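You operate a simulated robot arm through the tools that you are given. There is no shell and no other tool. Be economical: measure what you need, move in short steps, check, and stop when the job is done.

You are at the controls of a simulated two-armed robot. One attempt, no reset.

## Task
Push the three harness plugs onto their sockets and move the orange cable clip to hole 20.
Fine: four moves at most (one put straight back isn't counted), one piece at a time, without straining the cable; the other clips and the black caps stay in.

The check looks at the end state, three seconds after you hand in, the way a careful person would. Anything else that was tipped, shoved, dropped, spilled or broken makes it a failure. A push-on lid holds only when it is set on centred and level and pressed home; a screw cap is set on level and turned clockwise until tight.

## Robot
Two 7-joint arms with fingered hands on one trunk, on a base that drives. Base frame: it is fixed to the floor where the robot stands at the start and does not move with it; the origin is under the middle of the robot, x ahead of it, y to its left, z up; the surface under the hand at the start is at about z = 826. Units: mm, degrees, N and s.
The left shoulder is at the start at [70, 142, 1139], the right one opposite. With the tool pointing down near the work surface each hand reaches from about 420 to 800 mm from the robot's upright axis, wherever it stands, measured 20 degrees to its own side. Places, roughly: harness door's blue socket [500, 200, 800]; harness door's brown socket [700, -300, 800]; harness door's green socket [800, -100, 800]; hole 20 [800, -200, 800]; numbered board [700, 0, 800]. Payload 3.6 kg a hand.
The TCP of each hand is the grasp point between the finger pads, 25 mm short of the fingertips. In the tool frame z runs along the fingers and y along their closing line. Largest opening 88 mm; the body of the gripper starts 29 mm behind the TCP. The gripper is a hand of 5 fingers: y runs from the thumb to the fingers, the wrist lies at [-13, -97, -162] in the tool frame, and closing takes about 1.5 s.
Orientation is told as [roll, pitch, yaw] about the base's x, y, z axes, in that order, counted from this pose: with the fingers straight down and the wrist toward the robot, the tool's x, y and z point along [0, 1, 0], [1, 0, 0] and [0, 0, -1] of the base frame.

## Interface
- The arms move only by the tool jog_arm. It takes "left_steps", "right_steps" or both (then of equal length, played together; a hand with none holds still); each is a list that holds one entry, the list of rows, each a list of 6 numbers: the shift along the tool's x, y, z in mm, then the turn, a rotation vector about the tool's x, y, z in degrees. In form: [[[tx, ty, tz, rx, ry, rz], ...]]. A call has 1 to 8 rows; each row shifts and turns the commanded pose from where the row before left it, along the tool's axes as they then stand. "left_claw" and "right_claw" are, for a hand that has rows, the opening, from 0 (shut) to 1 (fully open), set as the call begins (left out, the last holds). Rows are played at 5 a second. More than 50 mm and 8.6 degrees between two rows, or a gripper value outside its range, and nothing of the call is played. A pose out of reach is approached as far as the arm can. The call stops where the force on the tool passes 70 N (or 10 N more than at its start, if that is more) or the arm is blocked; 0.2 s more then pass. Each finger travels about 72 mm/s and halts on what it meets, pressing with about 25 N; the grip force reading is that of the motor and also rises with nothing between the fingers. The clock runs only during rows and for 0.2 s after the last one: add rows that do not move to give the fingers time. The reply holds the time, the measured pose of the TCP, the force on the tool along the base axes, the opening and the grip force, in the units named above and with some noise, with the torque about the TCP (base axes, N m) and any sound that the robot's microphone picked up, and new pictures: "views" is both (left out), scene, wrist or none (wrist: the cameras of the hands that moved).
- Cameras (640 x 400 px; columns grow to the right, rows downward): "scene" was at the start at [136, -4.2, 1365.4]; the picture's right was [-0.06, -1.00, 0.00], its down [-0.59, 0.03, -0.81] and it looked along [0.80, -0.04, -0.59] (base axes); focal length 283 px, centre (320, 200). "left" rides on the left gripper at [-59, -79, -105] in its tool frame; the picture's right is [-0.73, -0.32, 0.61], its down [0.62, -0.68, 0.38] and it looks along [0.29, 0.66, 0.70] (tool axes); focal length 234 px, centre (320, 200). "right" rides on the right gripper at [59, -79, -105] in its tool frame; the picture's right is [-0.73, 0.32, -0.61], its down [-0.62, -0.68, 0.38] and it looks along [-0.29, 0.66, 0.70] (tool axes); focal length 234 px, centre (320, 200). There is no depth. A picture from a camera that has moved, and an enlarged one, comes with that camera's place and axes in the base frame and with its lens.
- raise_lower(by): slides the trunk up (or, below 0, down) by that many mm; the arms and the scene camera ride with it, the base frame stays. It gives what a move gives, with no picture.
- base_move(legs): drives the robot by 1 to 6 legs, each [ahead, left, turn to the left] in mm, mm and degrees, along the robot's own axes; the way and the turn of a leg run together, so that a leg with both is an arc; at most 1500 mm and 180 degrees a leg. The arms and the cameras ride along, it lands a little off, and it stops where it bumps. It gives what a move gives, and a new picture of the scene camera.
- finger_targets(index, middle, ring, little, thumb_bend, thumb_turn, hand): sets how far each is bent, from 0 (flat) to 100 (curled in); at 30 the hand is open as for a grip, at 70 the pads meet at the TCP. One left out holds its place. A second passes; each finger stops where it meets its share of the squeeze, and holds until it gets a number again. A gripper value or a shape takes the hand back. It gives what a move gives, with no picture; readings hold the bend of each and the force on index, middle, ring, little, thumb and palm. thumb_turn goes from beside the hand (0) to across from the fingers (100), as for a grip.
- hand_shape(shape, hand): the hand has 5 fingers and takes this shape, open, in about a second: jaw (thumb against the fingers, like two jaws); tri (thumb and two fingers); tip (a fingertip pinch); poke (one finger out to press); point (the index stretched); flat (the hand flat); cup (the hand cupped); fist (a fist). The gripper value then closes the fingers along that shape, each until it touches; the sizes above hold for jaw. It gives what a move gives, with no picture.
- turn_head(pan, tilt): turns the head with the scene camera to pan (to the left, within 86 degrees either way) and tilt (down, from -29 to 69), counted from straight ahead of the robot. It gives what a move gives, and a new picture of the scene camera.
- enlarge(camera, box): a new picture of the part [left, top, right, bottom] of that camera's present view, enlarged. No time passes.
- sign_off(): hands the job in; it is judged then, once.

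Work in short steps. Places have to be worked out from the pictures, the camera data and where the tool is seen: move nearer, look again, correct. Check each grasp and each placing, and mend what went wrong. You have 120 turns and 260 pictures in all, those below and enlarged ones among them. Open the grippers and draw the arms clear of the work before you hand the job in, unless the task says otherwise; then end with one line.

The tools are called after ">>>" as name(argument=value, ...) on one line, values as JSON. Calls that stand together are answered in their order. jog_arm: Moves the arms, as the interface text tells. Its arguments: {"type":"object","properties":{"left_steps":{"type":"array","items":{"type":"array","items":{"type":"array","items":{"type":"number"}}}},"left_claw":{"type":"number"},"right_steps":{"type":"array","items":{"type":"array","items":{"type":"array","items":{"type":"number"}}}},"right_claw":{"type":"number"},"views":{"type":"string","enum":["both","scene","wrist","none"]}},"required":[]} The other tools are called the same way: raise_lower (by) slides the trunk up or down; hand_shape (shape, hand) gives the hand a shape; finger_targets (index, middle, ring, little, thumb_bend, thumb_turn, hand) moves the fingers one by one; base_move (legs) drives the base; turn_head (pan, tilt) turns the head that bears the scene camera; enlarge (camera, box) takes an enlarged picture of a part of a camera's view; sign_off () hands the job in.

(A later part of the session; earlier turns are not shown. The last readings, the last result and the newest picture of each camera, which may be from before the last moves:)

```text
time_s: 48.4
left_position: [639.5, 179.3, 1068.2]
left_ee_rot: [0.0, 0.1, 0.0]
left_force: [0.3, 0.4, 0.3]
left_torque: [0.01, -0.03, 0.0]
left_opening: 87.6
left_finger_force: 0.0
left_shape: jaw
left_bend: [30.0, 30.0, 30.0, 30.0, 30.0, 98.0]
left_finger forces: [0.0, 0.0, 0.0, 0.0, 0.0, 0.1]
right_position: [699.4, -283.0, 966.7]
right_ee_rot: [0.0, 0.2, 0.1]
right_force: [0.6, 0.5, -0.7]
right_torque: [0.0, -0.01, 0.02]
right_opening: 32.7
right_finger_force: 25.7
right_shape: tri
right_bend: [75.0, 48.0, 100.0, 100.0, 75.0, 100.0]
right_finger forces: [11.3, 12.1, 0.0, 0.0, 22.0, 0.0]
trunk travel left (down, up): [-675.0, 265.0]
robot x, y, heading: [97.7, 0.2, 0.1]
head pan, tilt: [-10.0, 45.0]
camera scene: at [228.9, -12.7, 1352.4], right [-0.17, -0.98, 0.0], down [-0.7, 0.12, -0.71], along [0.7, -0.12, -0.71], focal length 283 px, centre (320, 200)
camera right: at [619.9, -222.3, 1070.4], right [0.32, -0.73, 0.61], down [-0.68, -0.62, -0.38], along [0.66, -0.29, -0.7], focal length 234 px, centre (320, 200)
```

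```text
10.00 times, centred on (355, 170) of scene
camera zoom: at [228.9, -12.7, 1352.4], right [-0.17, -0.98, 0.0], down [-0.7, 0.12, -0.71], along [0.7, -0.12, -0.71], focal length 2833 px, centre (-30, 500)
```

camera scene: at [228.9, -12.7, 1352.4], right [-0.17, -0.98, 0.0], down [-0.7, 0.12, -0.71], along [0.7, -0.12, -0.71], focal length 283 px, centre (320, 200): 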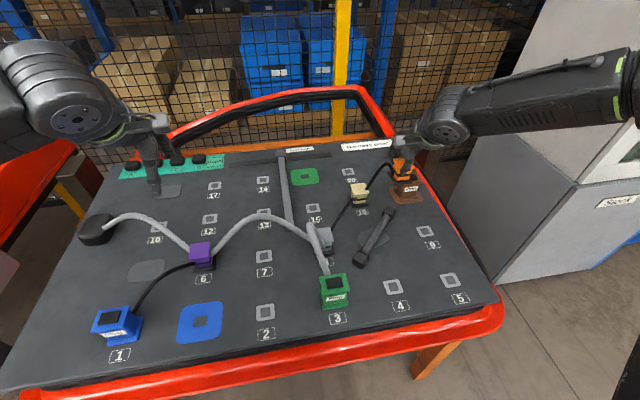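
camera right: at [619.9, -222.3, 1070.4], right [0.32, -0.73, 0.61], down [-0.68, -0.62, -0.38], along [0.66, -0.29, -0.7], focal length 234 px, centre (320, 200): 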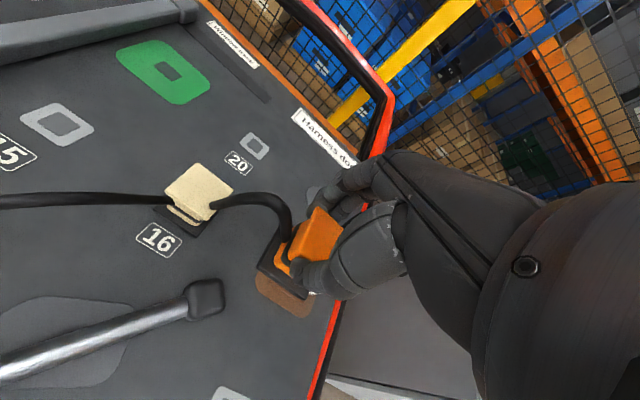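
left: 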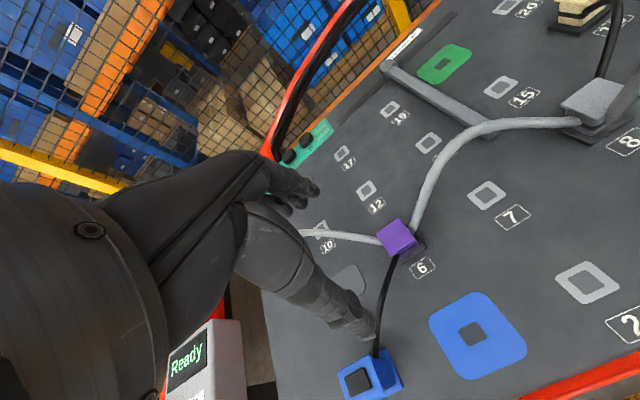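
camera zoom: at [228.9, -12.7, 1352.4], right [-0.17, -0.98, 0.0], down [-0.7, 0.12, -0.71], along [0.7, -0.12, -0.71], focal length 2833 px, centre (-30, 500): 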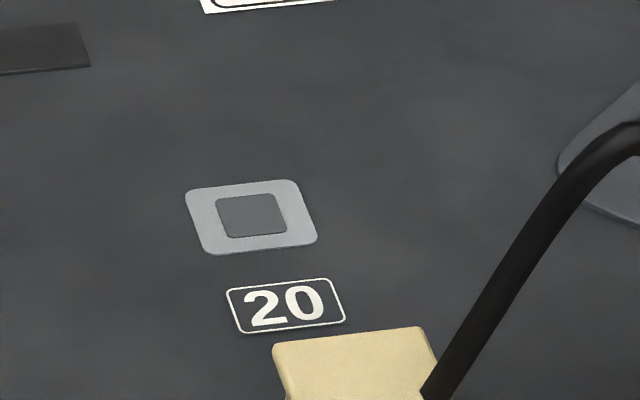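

Both cameras put hole 20 at (848,−205). I drive forward 55 mm for reach.

>>> base_move(legs=[[55, 0, 0]])

```text
time_s: 49.3
left_position: [690.1, 179.8, 1070.4]
left_ee_rot: [0.0, -0.1, 0.0]
left_force: [-1.0, 0.0, 0.6]
left_torque: [0.02, 0.01, 0.02]
left_opening: 87.6
left_finger_force: 0.0
left_shape: jaw
left_bend: [30.0, 30.0, 30.0, 30.0, 30.0, 98.0]
left_finger forces: [0.0, 0.0, 0.0, 0.1, 0.0, 0.0]
right_position: [751.5, -282.6, 967.6]
right_ee_rot: [-0.1, -0.1, 0.0]
right_force: [0.1, 0.0, -1.0]
right_torque: [-0.01, 0.0, 0.01]
right_opening: 33.2
right_finger_force: 25.0
right_shape: tri
right_bend: [75.0, 48.0, 100.0, 100.0, 75.0, 100.0]
right_finger forces: [11.3, 12.1, 0.0, 0.0, 22.0, 0.0]
trunk travel left (down, up): [-675.0, 265.0]
robot x, y, heading: [157.0, 1.5, 0.1]
head pan, tilt: [-10.0, 45.0]
camera scene: at [279.7, -13.4, 1352.8], right [-0.17, -0.98, 0.0], down [-0.7, 0.12, -0.71], along [0.7, -0.12, -0.71], focal length 283 px, centre (320, 200)
```

scene: 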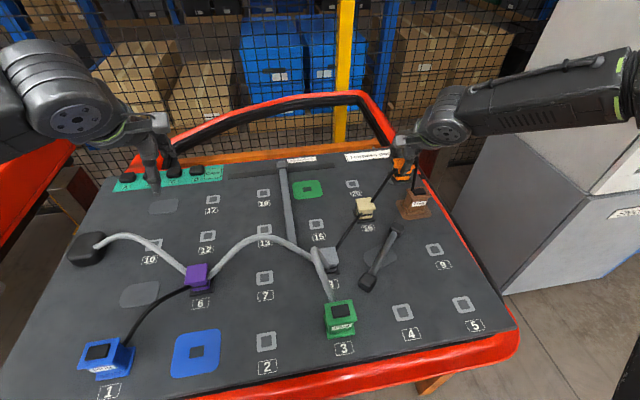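

Now I carry the clip over hole 20 (TCP target 848.5,−202), then lower partway.

>>> jog_arm(right_steps=[[[27, 32, 0, 0, 0, 0], [27, 32, 0, 0, 0, 0], [27, 32, 0, 0, 0, 0], [0, 0, 20, 0, 0, 0], [0, 0, 20, 0, 0, 0]]], views="wrist")

>>> enlarge(camera="right", box=[180, 120, 420, 320])

>>> enlarge(camera="scene", box=[320, 140, 400, 230])

```text
time_s: 50.5
left_position: [692.5, 179.1, 1068.4]
left_ee_rot: [0.0, 0.1, 0.0]
left_force: [-0.4, 0.9, -0.6]
left_torque: [0.04, -0.02, 0.0]
left_opening: 87.8
left_finger_force: 0.0
left_shape: jaw
left_bend: [30.0, 30.0, 30.0, 30.0, 30.0, 98.0]
left_finger forces: [0.0, 0.0, 0.0, 0.0, 0.0, 0.0]
right_position: [808.3, -223.3, 942.8]
right_ee_rot: [0.1, 0.0, 0.1]
right_force: [-0.8, 0.2, -0.6]
right_torque: [-0.02, 0.0, 0.03]
right_opening: 32.6
right_finger_force: 25.1
right_shape: tri
right_bend: [75.0, 48.0, 100.0, 100.0, 75.0, 100.0]
right_finger forces: [11.4, 11.9, 0.0, 0.0, 22.1, 0.0]
right hand out of reach, approached as far as the arm can: row 3, 4, 5
trunk travel left (down, up): [-675.0, 265.0]
robot x, y, heading: [154.8, 2.6, 0.0]
head pan, tilt: [-10.0, 45.0]
camera right: at [728.9, -163.8, 1047.0], right [0.32, -0.73, 0.61], down [-0.68, -0.62, -0.38], along [0.66, -0.29, -0.7], focal length 234 px, centre (320, 200)
```

right: 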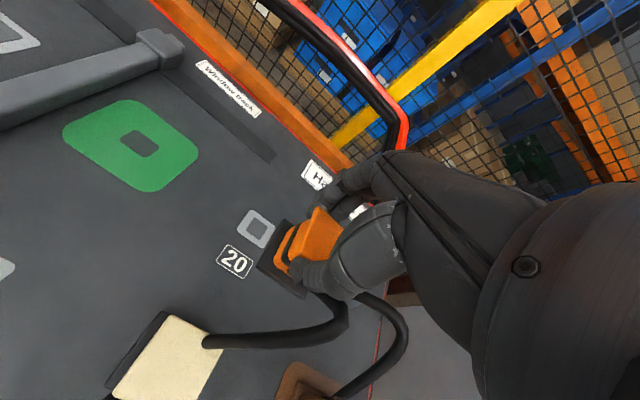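

```text
2.00 times, centred on (300, 220) of right
camera zoom: at [728.9, -163.8, 1047.0], right [0.32, -0.73, 0.61], down [-0.68, -0.62, -0.38], along [0.66, -0.29, -0.7], focal length 468 px, centre (360, 160)
```

zoom: 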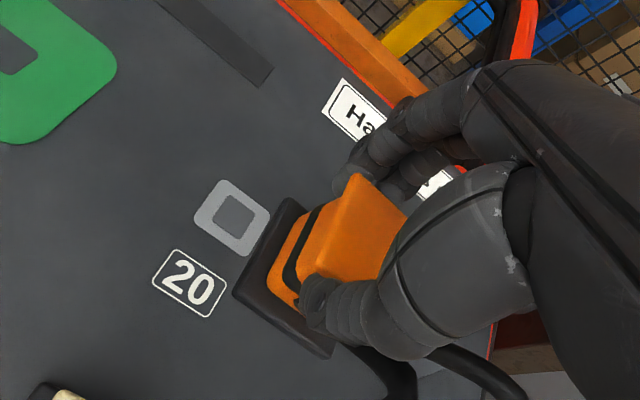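

```text
4.44 times, centred on (360, 185) of scene
camera zoom: at [282.6, -13.9, 1352.5], right [-0.17, -0.98, 0.0], down [-0.7, 0.12, -0.71], along [0.7, -0.12, -0.71], focal length 1259 px, centre (142, 267)
```

zoom: 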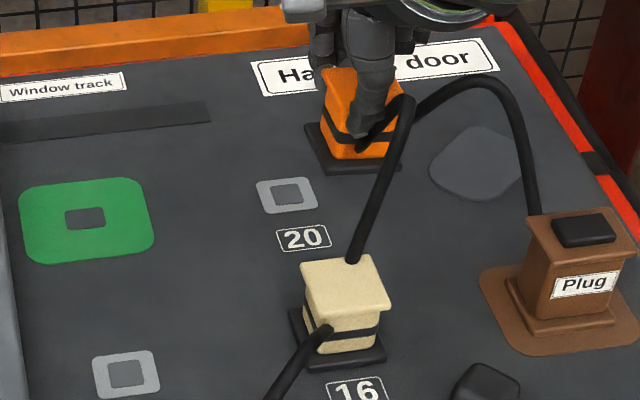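

Out of reach by ~40 mm again. I check the clearance at the front of the robot before driving closer.

>>> turn_head(pan=0, tilt=69)

```text
time_s: 51.4
left_position: [692.9, 178.3, 1069.7]
left_ee_rot: [0.0, 0.0, 0.0]
left_force: [-0.4, -0.1, 0.4]
left_torque: [-0.02, -0.02, -0.01]
left_opening: 87.9
left_finger_force: 0.0
left_shape: jaw
left_bend: [30.0, 30.0, 30.0, 30.0, 30.0, 98.0]
left_finger forces: [0.0, 0.0, 0.1, 0.0, 0.0, 0.0]
right_position: [807.2, -223.3, 944.5]
right_ee_rot: [0.0, -0.1, 0.0]
right_force: [0.2, 1.0, -0.2]
right_torque: [0.01, -0.01, 0.02]
right_opening: 32.7
right_finger_force: 25.2
right_shape: tri
right_bend: [75.0, 48.0, 100.0, 100.0, 75.0, 100.0]
right_finger forces: [11.5, 11.9, 0.0, 0.1, 22.1, 0.0]
trunk travel left (down, up): [-675.0, 265.0]
robot x, y, heading: [150.3, -1.7, -0.1]
head pan, tilt: [0.0, 68.8]
camera scene: at [257.7, 0.8, 1323.7], right [0.0, -1.0, 0.0], down [-0.93, 0.0, -0.36], along [0.36, 0.0, -0.93], focal length 283 px, centre (320, 200)
```

scene: 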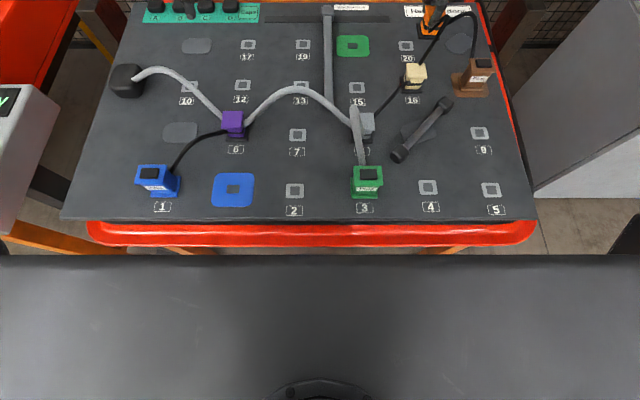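

The robot's chest ends well short of the door edge, and the legs stand wide. I first pull the hand back 10 mm to keep the cable free, then drive 55 mm more.

>>> jog_arm(right_steps=[[[10, -20, 0, 0, 0, 0], [0, 0, 0, 0, 0, 0]]], views="none")

>>> base_move(legs=[[30, 0, 0], [25, 0, 0]])

>>> turn_head(pan=-10, tilt=45)

```text
time_s: 52.0
left_position: [692.0, 177.9, 1068.8]
left_ee_rot: [0.0, 0.0, -0.1]
left_force: [-0.2, 0.5, 0.2]
left_torque: [0.01, -0.01, 0.05]
left_opening: 87.8
left_finger_force: 0.1
left_shape: jaw
left_bend: [30.0, 30.0, 30.0, 30.0, 30.0, 98.0]
left_finger forces: [0.0, 0.1, 0.1, 0.0, 0.0, 0.0]
right_position: [789.0, -212.8, 943.7]
right_ee_rot: [0.0, 0.1, 0.1]
right_force: [0.0, 0.1, -0.3]
right_torque: [0.0, 0.02, -0.02]
right_opening: 33.0
right_finger_force: 25.0
right_shape: tri
right_bend: [75.0, 48.0, 100.0, 100.0, 75.0, 100.0]
right_finger forces: [11.4, 11.9, 0.1, 0.1, 22.2, 0.0]
trunk travel left (down, up): [-675.0, 265.0]
robot x, y, heading: [151.6, 0.3, 0.0]
head pan, tilt: [0.0, 68.8]
```

```text
time_s: 53.3
left_position: [742.3, 178.9, 1071.7]
left_ee_rot: [0.0, -0.3, 0.1]
left_force: [-0.5, -0.2, 1.5]
left_torque: [-0.01, 0.0, -0.03]
left_opening: 87.5
left_finger_force: 0.0
left_shape: jaw
left_bend: [30.0, 30.0, 30.0, 30.0, 30.0, 98.0]
left_finger forces: [0.0, 0.1, 0.1, 0.1, 0.0, 0.0]
right_position: [839.1, -213.4, 946.3]
right_ee_rot: [0.0, -0.3, -0.1]
right_force: [0.0, -0.5, -1.1]
right_torque: [-0.03, -0.04, 0.03]
right_opening: 32.8
right_finger_force: 25.3
right_shape: tri
right_bend: [75.0, 48.0, 100.0, 100.0, 75.0, 100.0]
right_finger forces: [11.4, 11.9, 0.0, 0.0, 22.2, 0.0]
trunk travel left (down, up): [-675.0, 265.0]
robot x, y, heading: [209.4, 0.6, -0.1]
head pan, tilt: [0.0, 68.8]
camera scene: at [306.7, 0.7, 1324.3], right [0.0, -1.0, 0.0], down [-0.93, 0.0, -0.37], along [0.37, 0.0, -0.93], focal length 283 px, centre (320, 200)
```

scene: 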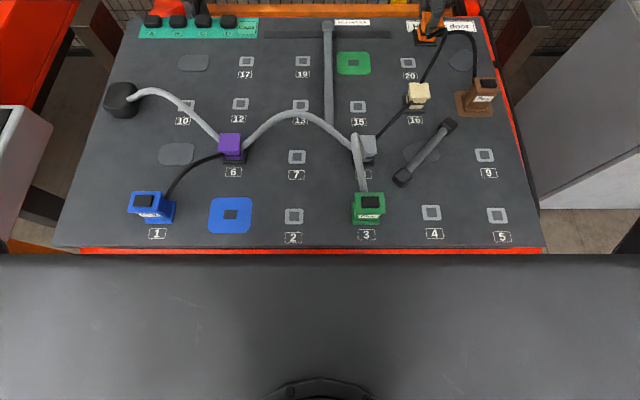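

```text
time_s: 54.1
left_position: [747.0, 179.1, 1071.3]
left_ee_rot: [0.0, 0.0, 0.0]
left_force: [0.7, 0.5, 0.4]
left_torque: [0.04, 0.04, 0.01]
left_opening: 87.3
left_finger_force: 0.0
left_shape: jaw
left_bend: [30.0, 30.0, 30.0, 30.0, 30.0, 98.0]
left_finger forces: [0.1, 0.1, 0.0, 0.0, 0.0, 0.1]
right_position: [843.3, -214.3, 942.6]
right_ee_rot: [-0.1, 0.0, 0.0]
right_force: [0.0, -0.1, -0.4]
right_torque: [0.01, -0.03, -0.01]
right_opening: 32.6
right_finger_force: 24.7
right_shape: tri
right_bend: [75.0, 48.0, 100.0, 100.0, 75.0, 100.0]
right_finger forces: [11.4, 11.9, 0.0, 0.0, 22.2, 0.0]
trunk travel left (down, up): [-675.0, 265.0]
robot x, y, heading: [207.5, -2.7, -0.2]
head pan, tilt: [-10.0, 45.0]
camera scene: at [336.7, -13.4, 1352.5], right [-0.17, -0.98, 0.0], down [-0.7, 0.12, -0.71], along [0.7, -0.12, -0.71], focal length 283 px, centre (320, 200)
```

scene: 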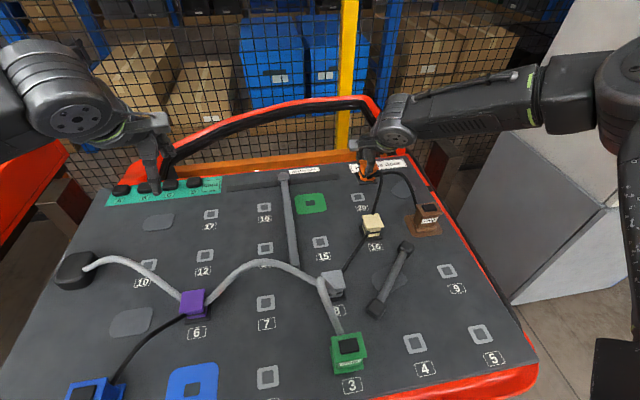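

Reach is fine now. I move to TCP (848.5,−202) and lower to ~15 mm above the board.

>>> jog_arm(right_steps=[[[12, 5, 0, 0, 0, 0], [0, 0, 20, 0, 0, 0], [0, 0, 20, 0, 0, 0]]], views="wrist")

>>> enlarge(camera="right", box=[180, 120, 420, 320])

>>> enlarge(camera="scene", box=[320, 150, 400, 240])

```text
time_s: 55.0
left_position: [745.5, 178.3, 1068.7]
left_ee_rot: [0.1, 0.0, 0.0]
left_force: [0.1, -0.3, -0.2]
left_torque: [0.01, 0.04, -0.02]
left_opening: 88.0
left_finger_force: 0.0
left_shape: jaw
left_bend: [30.0, 30.0, 30.0, 30.0, 30.0, 98.0]
left_finger forces: [0.0, 0.0, 0.0, 0.0, 0.0, 0.1]
right_position: [834.2, -209.8, 912.5]
right_ee_rot: [0.1, -0.1, 0.0]
right_force: [0.0, 0.6, -1.2]
right_torque: [0.02, 0.0, -0.01]
right_opening: 32.7
right_finger_force: 24.9
right_shape: tri
right_bend: [75.0, 48.0, 100.0, 100.0, 75.0, 100.0]
right_finger forces: [11.4, 11.8, 0.0, 0.0, 22.3, 0.0]
right hand out of reach, approached as far as the arm can: row 2, 3
trunk travel left (down, up): [-675.0, 265.0]
robot x, y, heading: [207.0, -1.4, -0.2]
head pan, tilt: [-10.0, 45.0]
camera right: at [755.3, -150.2, 1016.4], right [0.32, -0.73, 0.61], down [-0.68, -0.62, -0.38], along [0.66, -0.29, -0.7], focal length 234 px, centre (320, 200)
```

right: 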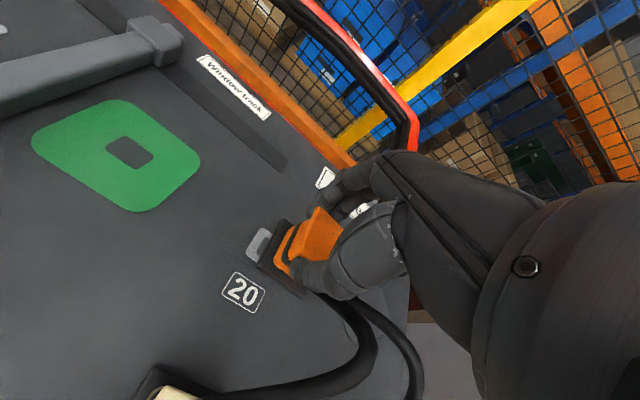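

```text
2.00 times, centred on (300, 220) of right
camera zoom: at [755.3, -150.2, 1016.4], right [0.32, -0.73, 0.61], down [-0.68, -0.62, -0.38], along [0.66, -0.29, -0.7], focal length 468 px, centre (360, 160)
```

zoom: 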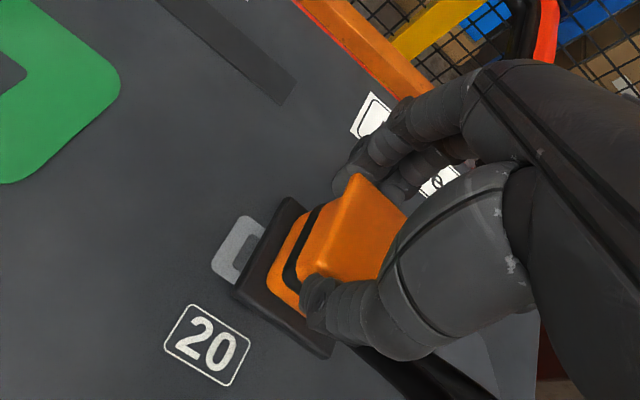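

```text
4.44 times, centred on (360, 195) of scene
camera zoom: at [336.3, -13.5, 1352.6], right [-0.17, -0.98, 0.0], down [-0.7, 0.12, -0.71], along [0.7, -0.12, -0.71], focal length 1259 px, centre (142, 222)
```

zoom: 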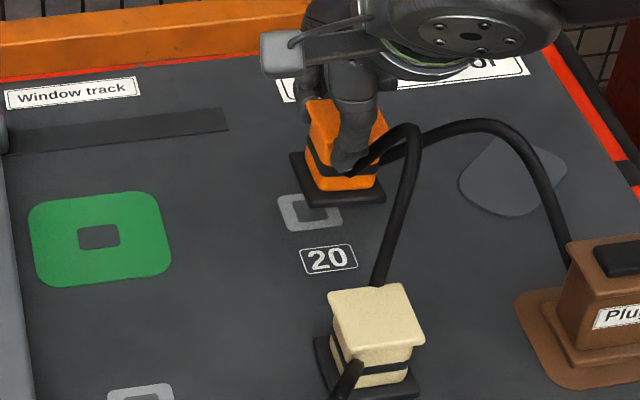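

The arm is at its limit when low. Lowering the trunk gives better reach, so I raise the hand 75 mm, then lower the trunk 80 mm.

>>> jog_arm(right_steps=[[[-3, -10, -25, 0, 0, 0], [0, 0, -30, 0, 0, 0], [0, 0, -30, 0, 0, 0]]], views="none")

>>> raise_lower(by=-80)

```text
time_s: 55.8
left_position: [746.2, 179.2, 1070.3]
left_ee_rot: [0.0, 0.1, -0.1]
left_force: [-0.5, -0.9, 0.3]
left_torque: [0.03, -0.06, 0.03]
left_opening: 88.0
left_finger_force: 0.0
left_shape: jaw
left_bend: [30.0, 30.0, 30.0, 30.0, 30.0, 98.0]
left_finger forces: [0.0, 0.0, 0.0, 0.0, 0.0, 0.0]
right_position: [824.5, -211.8, 998.6]
right_ee_rot: [0.0, 0.0, 0.0]
right_force: [-0.7, 0.7, -0.1]
right_torque: [0.0, 0.0, -0.01]
right_opening: 32.4
right_finger_force: 25.2
right_shape: tri
right_bend: [75.0, 48.0, 100.0, 100.0, 75.0, 100.0]
right_finger forces: [11.4, 11.7, 0.1, 0.0, 22.7, 0.0]
trunk travel left (down, up): [-675.0, 265.0]
robot x, y, heading: [210.3, -2.9, -0.2]
head pan, tilt: [-10.0, 45.0]
```

```text
time_s: 56.9
left_position: [746.2, 177.9, 990.7]
left_ee_rot: [0.0, 0.0, 0.0]
left_force: [0.5, 0.0, 0.7]
left_torque: [0.04, 0.0, -0.02]
left_opening: 87.7
left_finger_force: 0.0
left_shape: jaw
left_bend: [30.0, 30.0, 30.0, 30.0, 30.0, 98.0]
left_finger forces: [0.1, 0.0, 0.1, 0.1, 0.0, 0.0]
right_position: [824.0, -212.0, 917.9]
right_ee_rot: [0.0, -0.1, 0.0]
right_force: [1.0, -0.1, -0.2]
right_torque: [0.0, 0.0, 0.0]
right_opening: 32.5
right_finger_force: 25.3
right_shape: tri
right_bend: [75.0, 48.0, 100.0, 100.0, 75.0, 100.0]
right_finger forces: [11.4, 11.6, 0.0, 0.0, 22.8, 0.0]
trunk travel left (down, up): [-595.0, 345.0]
robot x, y, heading: [209.6, -2.4, 0.2]
head pan, tilt: [-10.0, 45.0]
```

Trunk lowered. Now I approach (848.5,−202) at z≈905.

>>> jog_arm(right_steps=[[[10, 24, 0, 0, 0, 0], [0, 0, 12, 0, 0, 0]]], views="wrist")

>>> enlarge(camera="right", box=[180, 120, 420, 320])

>>> enlarge(camera="scene", box=[320, 110, 400, 200])

```text
time_s: 57.5
left_position: [744.3, 178.1, 989.8]
left_ee_rot: [0.0, 0.0, 0.0]
left_force: [-0.2, -0.6, 0.2]
left_torque: [0.01, -0.03, 0.01]
left_opening: 87.6
left_finger_force: 0.1
left_shape: jaw
left_bend: [30.0, 30.0, 30.0, 30.0, 30.0, 98.0]
left_finger forces: [0.0, 0.0, 0.1, 0.0, 0.1, 0.0]
right_position: [848.2, -201.3, 905.5]
right_ee_rot: [0.1, -0.1, 0.0]
right_force: [0.3, -0.7, -0.6]
right_torque: [-0.02, 0.01, 0.02]
right_opening: 32.8
right_finger_force: 24.7
right_shape: tri
right_bend: [75.0, 48.0, 100.0, 100.0, 75.0, 100.0]
right_finger forces: [11.4, 11.6, 0.1, 0.0, 22.8, 0.0]
trunk travel left (down, up): [-595.0, 345.0]
robot x, y, heading: [208.4, -1.1, -0.0]
head pan, tilt: [-10.0, 45.0]
camera right: at [769.0, -142.8, 1010.2], right [0.32, -0.73, 0.61], down [-0.68, -0.62, -0.38], along [0.66, -0.29, -0.7], focal length 234 px, centre (320, 200)
```

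right: 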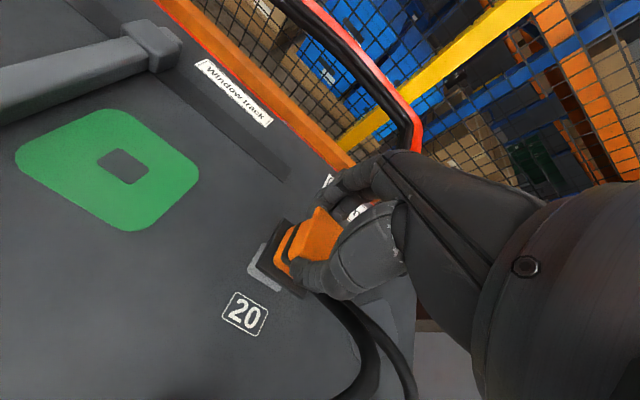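

```text
2.00 times, centred on (300, 220) of right
camera zoom: at [769.0, -142.8, 1010.2], right [0.32, -0.73, 0.61], down [-0.68, -0.62, -0.38], along [0.66, -0.29, -0.7], focal length 468 px, centre (360, 160)
```

zoom: 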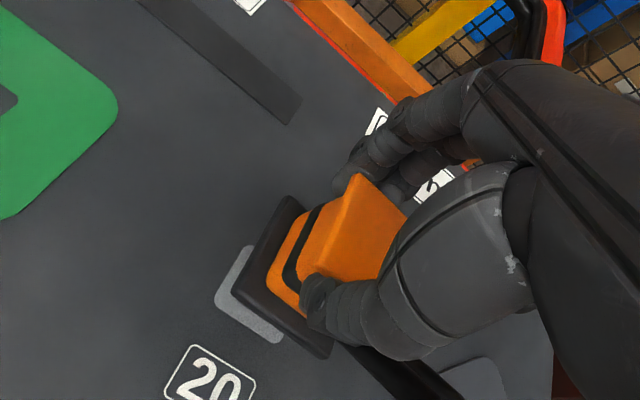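

```text
4.44 times, centred on (360, 155) of scene
camera zoom: at [335.8, -13.8, 1272.7], right [-0.17, -0.98, 0.0], down [-0.7, 0.12, -0.71], along [0.7, -0.12, -0.71], focal length 1259 px, centre (142, 400)
```

zoom: 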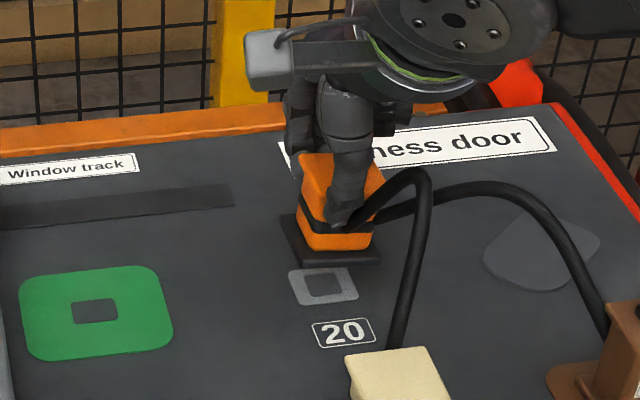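

Over the hole within a couple of mm by both views. I lower in small steps to feel the entry.

>>> jog_arm(right_steps=[[[0, 0, 7, 0, 0, 0], [0, 0, 4, 0, 0, 0], [0, 0, 3, 0, 0, 0]]], views="none")

>>> jog_arm(right_steps=[[[0, 0, 2, 0, 0, 0], [0, 0, 0, 0, 0, 0]]], views="none")

```text
time_s: 58.3
left_position: [745.9, 178.7, 989.3]
left_ee_rot: [-0.1, 0.1, 0.1]
left_force: [-0.2, -0.4, 0.2]
left_torque: [-0.01, -0.02, 0.02]
left_opening: 87.7
left_finger_force: 0.1
left_shape: jaw
left_bend: [30.0, 30.0, 30.0, 30.0, 30.0, 98.0]
left_finger forces: [0.0, 0.1, 0.0, 0.1, 0.0, 0.1]
right_position: [847.7, -201.6, 891.7]
right_ee_rot: [0.0, 0.1, -0.1]
right_force: [-0.2, -0.1, -0.6]
right_torque: [0.02, 0.02, 0.01]
right_opening: 32.4
right_finger_force: 25.1
right_shape: tri
right_bend: [75.0, 48.0, 100.0, 100.0, 76.0, 100.0]
right_finger forces: [11.4, 11.7, 0.1, 0.0, 22.9, 0.0]
trunk travel left (down, up): [-595.0, 345.0]
robot x, y, heading: [206.9, -2.2, -0.1]
head pan, tilt: [-10.0, 45.0]
```

```text
time_s: 58.9
left_position: [746.2, 178.6, 989.8]
left_ee_rot: [0.1, 0.0, 0.0]
left_force: [0.6, 0.8, -0.2]
left_torque: [0.04, 0.01, 0.06]
left_opening: 87.7
left_finger_force: 0.1
left_shape: jaw
left_bend: [30.0, 30.0, 30.0, 30.0, 30.0, 98.0]
left_finger forces: [0.0, 0.0, 0.0, 0.1, 0.1, 0.0]
right_position: [849.1, -201.0, 888.8]
right_ee_rot: [-0.1, 0.0, 0.0]
right_force: [0.2, 0.2, -0.5]
right_torque: [0.0, 0.02, -0.04]
right_opening: 32.7
right_finger_force: 25.2
right_shape: tri
right_bend: [75.0, 48.0, 100.0, 100.0, 76.0, 100.0]
right_finger forces: [11.4, 11.6, 0.1, 0.1, 22.7, 0.0]
trunk travel left (down, up): [-595.0, 345.0]
robot x, y, heading: [206.8, 0.8, 0.1]
head pan, tilt: [-10.0, 45.0]
```

>>> jog_arm(right_steps=[[[0, 0, 2, 0, 0, 0], [0, 0, 2, 0, 0, 0]]], views="none")

>>> enlarge(camera="scene", box=[330, 120, 390, 190])

```text
time_s: 59.5
left_position: [746.0, 179.5, 990.4]
left_ee_rot: [-0.1, -0.1, 0.1]
left_force: [0.0, 0.2, 0.7]
left_torque: [0.0, 0.01, 0.04]
left_opening: 87.8
left_finger_force: 0.3
left_shape: jaw
left_bend: [30.0, 30.0, 30.0, 30.0, 30.0, 98.0]
left_finger forces: [0.0, 0.0, 0.0, 0.1, 0.0, 0.1]
right_position: [848.6, -200.8, 887.7]
right_ee_rot: [0.0, -0.2, 0.0]
right_force: [0.9, -0.4, 2.8]
right_torque: [0.02, -0.04, 0.0]
right_opening: 32.7
right_finger_force: 24.5
right_shape: tri
right_bend: [75.0, 48.0, 100.0, 100.0, 76.0, 100.0]
right_finger forces: [11.4, 12.0, 0.0, 0.0, 22.8, 0.1]
trunk travel left (down, up): [-595.0, 345.0]
robot x, y, heading: [203.5, -1.3, 0.1]
head pan, tilt: [-10.0, 45.0]
```

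```text
5.71 times, centred on (360, 155) of scene
camera zoom: at [335.8, -13.0, 1272.7], right [-0.17, -0.98, 0.0], down [-0.7, 0.12, -0.71], along [0.7, -0.12, -0.71], focal length 1619 px, centre (91, 457)
```

zoom: 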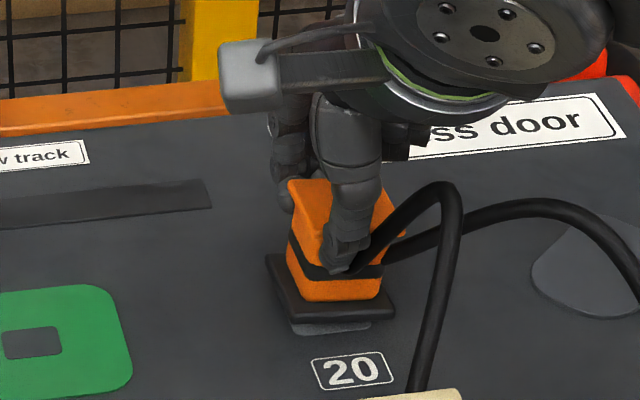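

The ring shows on the near side: the plate's true centre is offset from the top's centre (hole 9 measures (600,−331)). So I lift 4 mm, shift to TCP ≈(842,−197), and lower again.

>>> jog_arm(right_steps=[[[0, 0, -5, 0, 0, 0], [4, -6, 0, 0, 0, 0], [0, 0, 0, 0, 0, 0]]], views="none")

>>> enlarge(camera="scene", box=[330, 120, 390, 190])

>>> enlarge(camera="right", box=[220, 180, 340, 290])

```text
time_s: 60.3
left_position: [747.2, 177.7, 988.7]
left_ee_rot: [0.0, 0.0, 0.0]
left_force: [0.1, 0.4, 0.1]
left_torque: [-0.01, 0.01, 0.01]
left_opening: 87.9
left_finger_force: 0.1
left_shape: jaw
left_bend: [30.0, 30.0, 30.0, 30.0, 30.0, 98.0]
left_finger forces: [0.1, 0.0, 0.0, 0.0, 0.0, 0.1]
right_position: [843.0, -197.9, 890.5]
right_ee_rot: [0.0, 0.1, 0.0]
right_force: [0.0, -0.4, -1.3]
right_torque: [-0.04, 0.0, 0.01]
right_opening: 32.4
right_finger_force: 24.9
right_shape: tri
right_bend: [75.0, 48.0, 100.0, 100.0, 76.0, 100.0]
right_finger forces: [11.5, 12.1, 0.0, 0.1, 23.3, 0.0]
trunk travel left (down, up): [-595.0, 345.0]
robot x, y, heading: [205.2, 2.7, 0.1]
head pan, tilt: [-10.0, 45.0]
```

```text
5.71 times, centred on (360, 155) of scene
camera zoom: at [336.8, -13.6, 1272.5], right [-0.17, -0.98, 0.0], down [-0.7, 0.12, -0.71], along [0.7, -0.12, -0.71], focal length 1619 px, centre (91, 457)
```

zoom: 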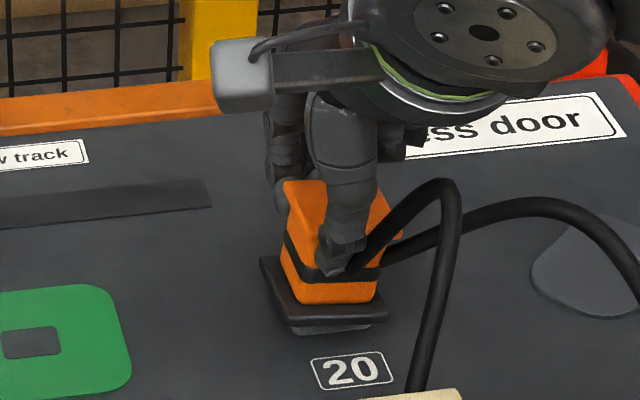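

```text
3.64 times, centred on (280, 235) of right
camera zoom: at [763.6, -138.3, 994.8], right [0.32, -0.73, 0.61], down [-0.68, -0.62, -0.38], along [0.66, -0.29, -0.7], focal length 852 px, centre (466, 73)
```

zoom: 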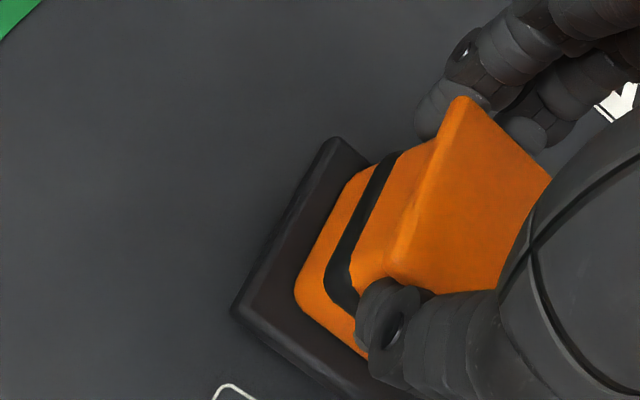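

Nearly there; the plate needs ~4 mm more toward the robot. I lower to light contact, then slide nearer.

>>> jog_arm(right_steps=[[[0, -3, 2, 0, 0, 0], [0, 0, 3, 0, 0, 0], [0, 0, 2, 0, 0, 0]]], views="none")

>>> enlarge(camera="scene", box=[330, 120, 390, 190])

```text
time_s: 61.1
left_position: [744.4, 179.7, 990.7]
left_ee_rot: [-0.1, -0.1, 0.0]
left_force: [0.1, -0.3, 1.0]
left_torque: [0.01, 0.01, 0.01]
left_opening: 88.0
left_finger_force: 0.2
left_shape: jaw
left_bend: [30.0, 30.0, 30.0, 30.0, 30.0, 98.0]
left_finger forces: [0.0, 0.0, 0.1, 0.1, 0.0, 0.0]
right_position: [840.3, -196.9, 885.9]
right_ee_rot: [0.0, -0.2, 0.1]
right_force: [0.3, 2.0, 8.8]
right_torque: [0.0, -0.04, 0.04]
right_opening: 32.8
right_finger_force: 25.0
right_shape: tri
right_bend: [75.0, 48.0, 100.0, 100.0, 76.0, 100.0]
right_finger forces: [11.1, 12.4, 0.1, 0.0, 23.9, 0.1]
trunk travel left (down, up): [-595.0, 345.0]
robot x, y, heading: [206.1, -4.5, 0.1]
head pan, tilt: [-10.0, 45.0]
```

```text
5.71 times, centred on (360, 155) of scene
camera zoom: at [334.8, -12.4, 1272.9], right [-0.17, -0.98, 0.0], down [-0.7, 0.12, -0.71], along [0.7, -0.12, -0.71], focal length 1619 px, centre (91, 457)
```

zoom: 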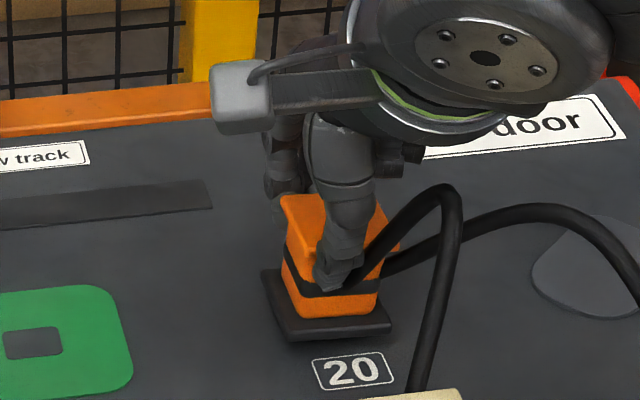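

Contact 9 N. I search by sliding: toward robot, then left/right, reading force each time.

>>> jog_arm(right_steps=[[[0, -1.5, 0, 0, 0, 0], [0, -1.5, 0, 0, 0, 0]]], views="none")

>>> jog_arm(right_steps=[[[-1.5, 0, 0.5, 0, 0, 0], [-1.5, 0, 0, 0, 0, 0]]], views="none")

>>> jog_arm(right_steps=[[[0, 2, 0, 0, 0, 0], [0, 2, 0, 0, 0, 0]]], views="none")

```text
time_s: 61.7
left_position: [745.3, 179.3, 989.1]
left_ee_rot: [0.0, 0.0, 0.1]
left_force: [-0.2, -0.3, -1.3]
left_torque: [-0.02, -0.02, -0.02]
left_opening: 87.6
left_finger_force: 0.1
left_shape: jaw
left_bend: [30.0, 30.0, 30.0, 30.0, 30.0, 98.0]
left_finger forces: [0.1, 0.0, 0.1, 0.1, 0.1, 0.0]
right_position: [836.1, -196.5, 885.0]
right_ee_rot: [0.0, -0.1, -0.1]
right_force: [2.0, 2.0, 10.5]
right_torque: [-0.01, -0.23, 0.03]
right_opening: 32.9
right_finger_force: 25.4
right_shape: tri
right_bend: [75.0, 48.0, 100.0, 100.0, 76.0, 100.0]
right_finger forces: [11.7, 13.6, 0.0, 0.0, 23.2, 0.0]
trunk travel left (down, up): [-595.0, 345.0]
robot x, y, heading: [209.2, -4.2, 0.0]
head pan, tilt: [-10.0, 45.0]
```

```text
time_s: 62.3
left_position: [744.4, 179.9, 989.8]
left_ee_rot: [-0.1, 0.0, 0.0]
left_force: [-0.6, -0.1, -0.4]
left_torque: [0.04, -0.04, -0.03]
left_opening: 87.8
left_finger_force: 0.0
left_shape: jaw
left_bend: [30.0, 30.0, 30.0, 30.0, 30.0, 98.0]
left_finger forces: [0.0, 0.0, 0.0, 0.1, 0.0, 0.0]
right_position: [835.9, -199.4, 884.9]
right_ee_rot: [0.0, -0.2, 0.0]
right_force: [1.7, 3.1, 13.4]
right_torque: [0.04, -0.19, 0.06]
right_opening: 32.7
right_finger_force: 24.6
right_shape: tri
right_bend: [75.0, 48.0, 100.0, 100.0, 76.0, 100.0]
right_finger forces: [11.7, 13.3, 0.0, 0.0, 23.5, 0.0]
trunk travel left (down, up): [-595.0, 345.0]
robot x, y, heading: [208.4, 0.6, 0.0]
head pan, tilt: [-10.0, 45.0]
```

```text
time_s: 62.9
left_position: [743.8, 179.1, 991.4]
left_ee_rot: [0.0, -0.2, 0.1]
left_force: [-0.1, -0.5, 0.4]
left_torque: [-0.03, 0.0, 0.05]
left_opening: 87.7
left_finger_force: 0.0
left_shape: jaw
left_bend: [30.0, 30.0, 30.0, 30.0, 30.0, 98.0]
left_finger forces: [0.0, 0.2, 0.0, 0.0, 0.0, 0.0]
right_position: [838.2, -199.6, 883.9]
right_ee_rot: [-0.1, -0.1, -0.1]
right_force: [-3.4, 2.6, 13.3]
right_torque: [0.02, 0.05, 0.01]
right_opening: 32.6
right_finger_force: 25.1
right_shape: tri
right_bend: [75.0, 48.0, 100.0, 100.0, 76.0, 100.0]
right_finger forces: [11.4, 11.3, 0.0, 0.0, 26.0, 0.0]
trunk travel left (down, up): [-595.0, 345.0]
robot x, y, heading: [204.4, -1.2, 0.0]
head pan, tilt: [-10.0, 45.0]
```

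Force steady ~13 N, still riding on top. I look again from the scene camera and the wrist.

>>> enlarge(camera="scene", box=[335, 135, 385, 185])

>>> enlarge(camera="right", box=[200, 180, 340, 310])

```text
8.00 times, centred on (360, 160) of scene
camera zoom: at [333.4, -12.1, 1272.9], right [-0.17, -0.98, 0.0], down [-0.69, 0.12, -0.71], along [0.7, -0.12, -0.71], focal length 2267 px, centre (0, 520)
```

zoom: 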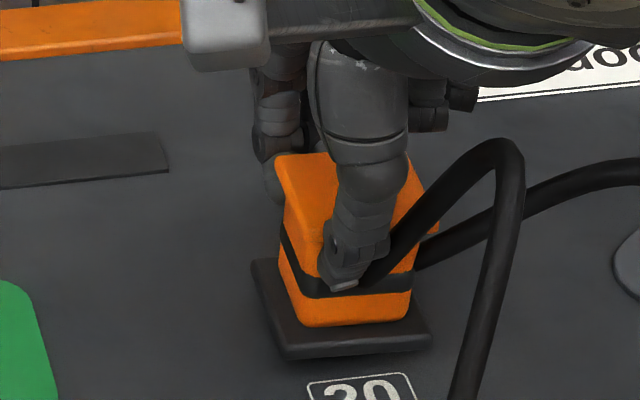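

```text
3.08 times, centred on (270, 245) of right
camera zoom: at [759.0, -140.2, 989.0], right [0.32, -0.73, 0.61], down [-0.68, -0.62, -0.38], along [0.66, -0.29, -0.69], focal length 720 px, centre (474, 62)
```

zoom: 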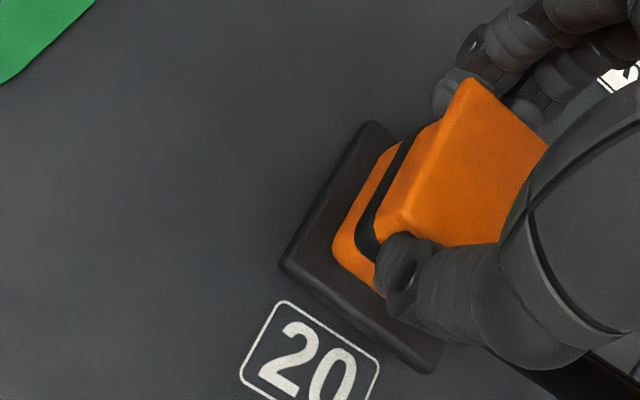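

Using label "9" vs plate as a template, the plate is now ~6 mm too close to label 20; y is right. I slide ahead in small steps under light force.

>>> jog_arm(right_steps=[[[0.7, 1.5, 0, 0, 0, 0], [0, 1.5, 0, 0, 0, 0], [0, 1, 0, 0, 0, 0]]], views="none")

>>> jog_arm(right_steps=[[[0, 1, 0, 0, 0, 0], [0, 1, 0, 0, 0, 0]]], views="none")

>>> jog_arm(right_steps=[[[0, 1, 0, 0, 0, 0], [0, 1, 0, 0, 0, 0]]], views="none")

```text
time_s: 63.7
left_position: [743.4, 178.3, 989.8]
left_ee_rot: [-0.1, -0.1, -0.1]
left_force: [0.6, -0.2, 0.1]
left_torque: [0.03, 0.02, -0.01]
left_opening: 87.5
left_finger_force: 0.0
left_shape: jaw
left_bend: [30.0, 30.0, 30.0, 30.0, 30.0, 98.0]
left_finger forces: [0.0, 0.0, 0.0, 0.0, 0.1, 0.1]
right_position: [844.1, -200.0, 884.4]
right_ee_rot: [0.0, -0.1, -0.1]
right_force: [-3.3, 0.6, 8.5]
right_torque: [-0.06, 0.08, -0.02]
right_opening: 32.6
right_finger_force: 25.0
right_shape: tri
right_bend: [75.0, 48.0, 100.0, 100.0, 76.0, 100.0]
right_finger forces: [12.0, 11.4, 0.0, 0.0, 26.2, 0.0]
trunk travel left (down, up): [-595.0, 345.0]
robot x, y, heading: [209.4, -0.3, -0.0]
head pan, tilt: [-10.0, 45.0]
```

```text
time_s: 64.3
left_position: [746.0, 180.2, 990.5]
left_ee_rot: [0.0, 0.0, 0.0]
left_force: [0.6, -0.5, 0.1]
left_torque: [0.0, 0.02, 0.0]
left_opening: 87.6
left_finger_force: 0.0
left_shape: jaw
left_bend: [30.0, 30.0, 30.0, 30.0, 30.0, 98.0]
left_finger forces: [0.1, 0.1, 0.0, 0.0, 0.0, 0.0]
right_position: [845.5, -199.7, 882.4]
right_ee_rot: [0.1, 0.1, 0.0]
right_force: [-3.8, 0.8, 2.7]
right_torque: [-0.01, 0.14, 0.01]
right_opening: 32.3
right_finger_force: 25.1
right_shape: tri
right_bend: [75.0, 48.0, 100.0, 100.0, 76.0, 100.0]
right_finger forces: [11.7, 10.8, 0.1, 0.1, 26.7, 0.0]
trunk travel left (down, up): [-595.0, 345.0]
robot x, y, heading: [210.2, 0.0, -0.3]
head pan, tilt: [-10.0, 45.0]
```

```text
time_s: 64.9
left_position: [745.7, 178.1, 990.5]
left_ee_rot: [0.0, -0.1, 0.0]
left_force: [-0.6, -0.4, 0.8]
left_torque: [-0.04, 0.0, 0.0]
left_opening: 87.6
left_finger_force: 0.1
left_shape: jaw
left_bend: [30.0, 30.0, 30.0, 30.0, 30.0, 98.0]
left_finger forces: [0.0, 0.1, 0.0, 0.0, 0.1, 0.1]
right_position: [847.3, -199.7, 883.4]
right_ee_rot: [0.0, 0.0, 0.0]
right_force: [-8.4, 0.9, -3.3]
right_torque: [-0.02, 0.31, 0.01]
right_opening: 32.0
right_finger_force: 24.3
right_shape: tri
right_bend: [75.0, 50.0, 100.0, 100.0, 75.0, 100.0]
right_finger forces: [11.5, 9.9, 0.0, 0.0, 28.1, 0.1]
trunk travel left (down, up): [-595.0, 345.0]
robot x, y, heading: [206.8, 0.8, 0.1]
head pan, tilt: [-10.0, 45.0]
```

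The down-force vanished and a side reaction appeared – the peg is in. I ease back 2 mm and press down.

>>> jog_arm(right_steps=[[[0, -2, 1, 0, 0, 0], [0, 0, 2, 0, 0, 0], [0, 0, 2, 0, 0, 0], [0, 0, 2, 0, 0, 0]]], views="none")

>>> jog_arm(right_steps=[[[0, 0, 2, 0, 0, 0], [0, 0, 2, 0, 0, 0]]], views="none")

>>> enlarge(camera="scene", box=[335, 135, 385, 185])

```text
time_s: 65.9
left_position: [742.8, 179.3, 990.9]
left_ee_rot: [-0.1, -0.2, 0.0]
left_force: [0.1, -0.6, -0.5]
left_torque: [-0.01, 0.0, 0.01]
left_opening: 87.9
left_finger_force: 0.1
left_shape: jaw
left_bend: [30.0, 30.0, 30.0, 30.0, 30.0, 98.0]
left_finger forces: [0.0, 0.1, 0.0, 0.1, 0.1, 0.1]
right_position: [844.1, -198.2, 878.6]
right_ee_rot: [-0.1, -0.1, 0.0]
right_force: [4.8, 3.3, 14.4]
right_torque: [0.03, -0.34, 0.04]
right_opening: 34.0
right_finger_force: 25.0
right_shape: tri
right_bend: [75.0, 47.0, 100.0, 100.0, 77.0, 100.0]
right_finger forces: [13.2, 13.9, 0.1, 0.0, 22.5, 0.0]
trunk travel left (down, up): [-595.0, 345.0]
robot x, y, heading: [207.9, -2.7, -0.2]
head pan, tilt: [-10.0, 45.0]
```

```text
time_s: 66.5
left_position: [743.0, 179.8, 990.1]
left_ee_rot: [-0.2, -0.2, -0.1]
left_force: [0.3, 0.3, -0.6]
left_torque: [0.0, 0.0, 0.01]
left_opening: 87.5
left_finger_force: 0.1
left_shape: jaw
left_bend: [30.0, 30.0, 30.0, 30.0, 30.0, 98.0]
left_finger forces: [0.0, 0.1, 0.0, 0.1, 0.0, 0.1]
right_position: [845.3, -197.6, 876.9]
right_ee_rot: [0.1, -0.3, 0.0]
right_force: [0.4, 3.6, 25.6]
right_torque: [0.06, -0.23, 0.05]
right_opening: 33.6
right_finger_force: 24.6
right_shape: tri
right_bend: [75.0, 47.0, 100.0, 100.0, 77.0, 100.0]
right_finger forces: [12.5, 13.7, 0.1, 0.0, 25.2, 0.1]
trunk travel left (down, up): [-595.0, 345.0]
robot x, y, heading: [204.3, 3.9, 0.2]
head pan, tilt: [-10.0, 45.0]
```

```text
8.00 times, centred on (360, 160) of scene
camera zoom: at [332.2, -11.5, 1273.2], right [-0.17, -0.98, 0.0], down [-0.69, 0.12, -0.71], along [0.7, -0.12, -0.7], focal length 2267 px, centre (0, 520)
```

zoom: 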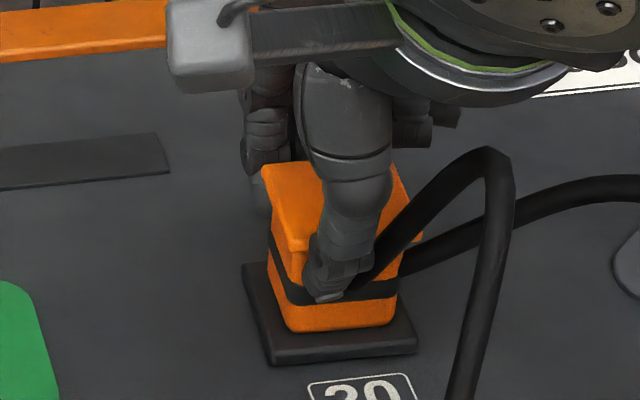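

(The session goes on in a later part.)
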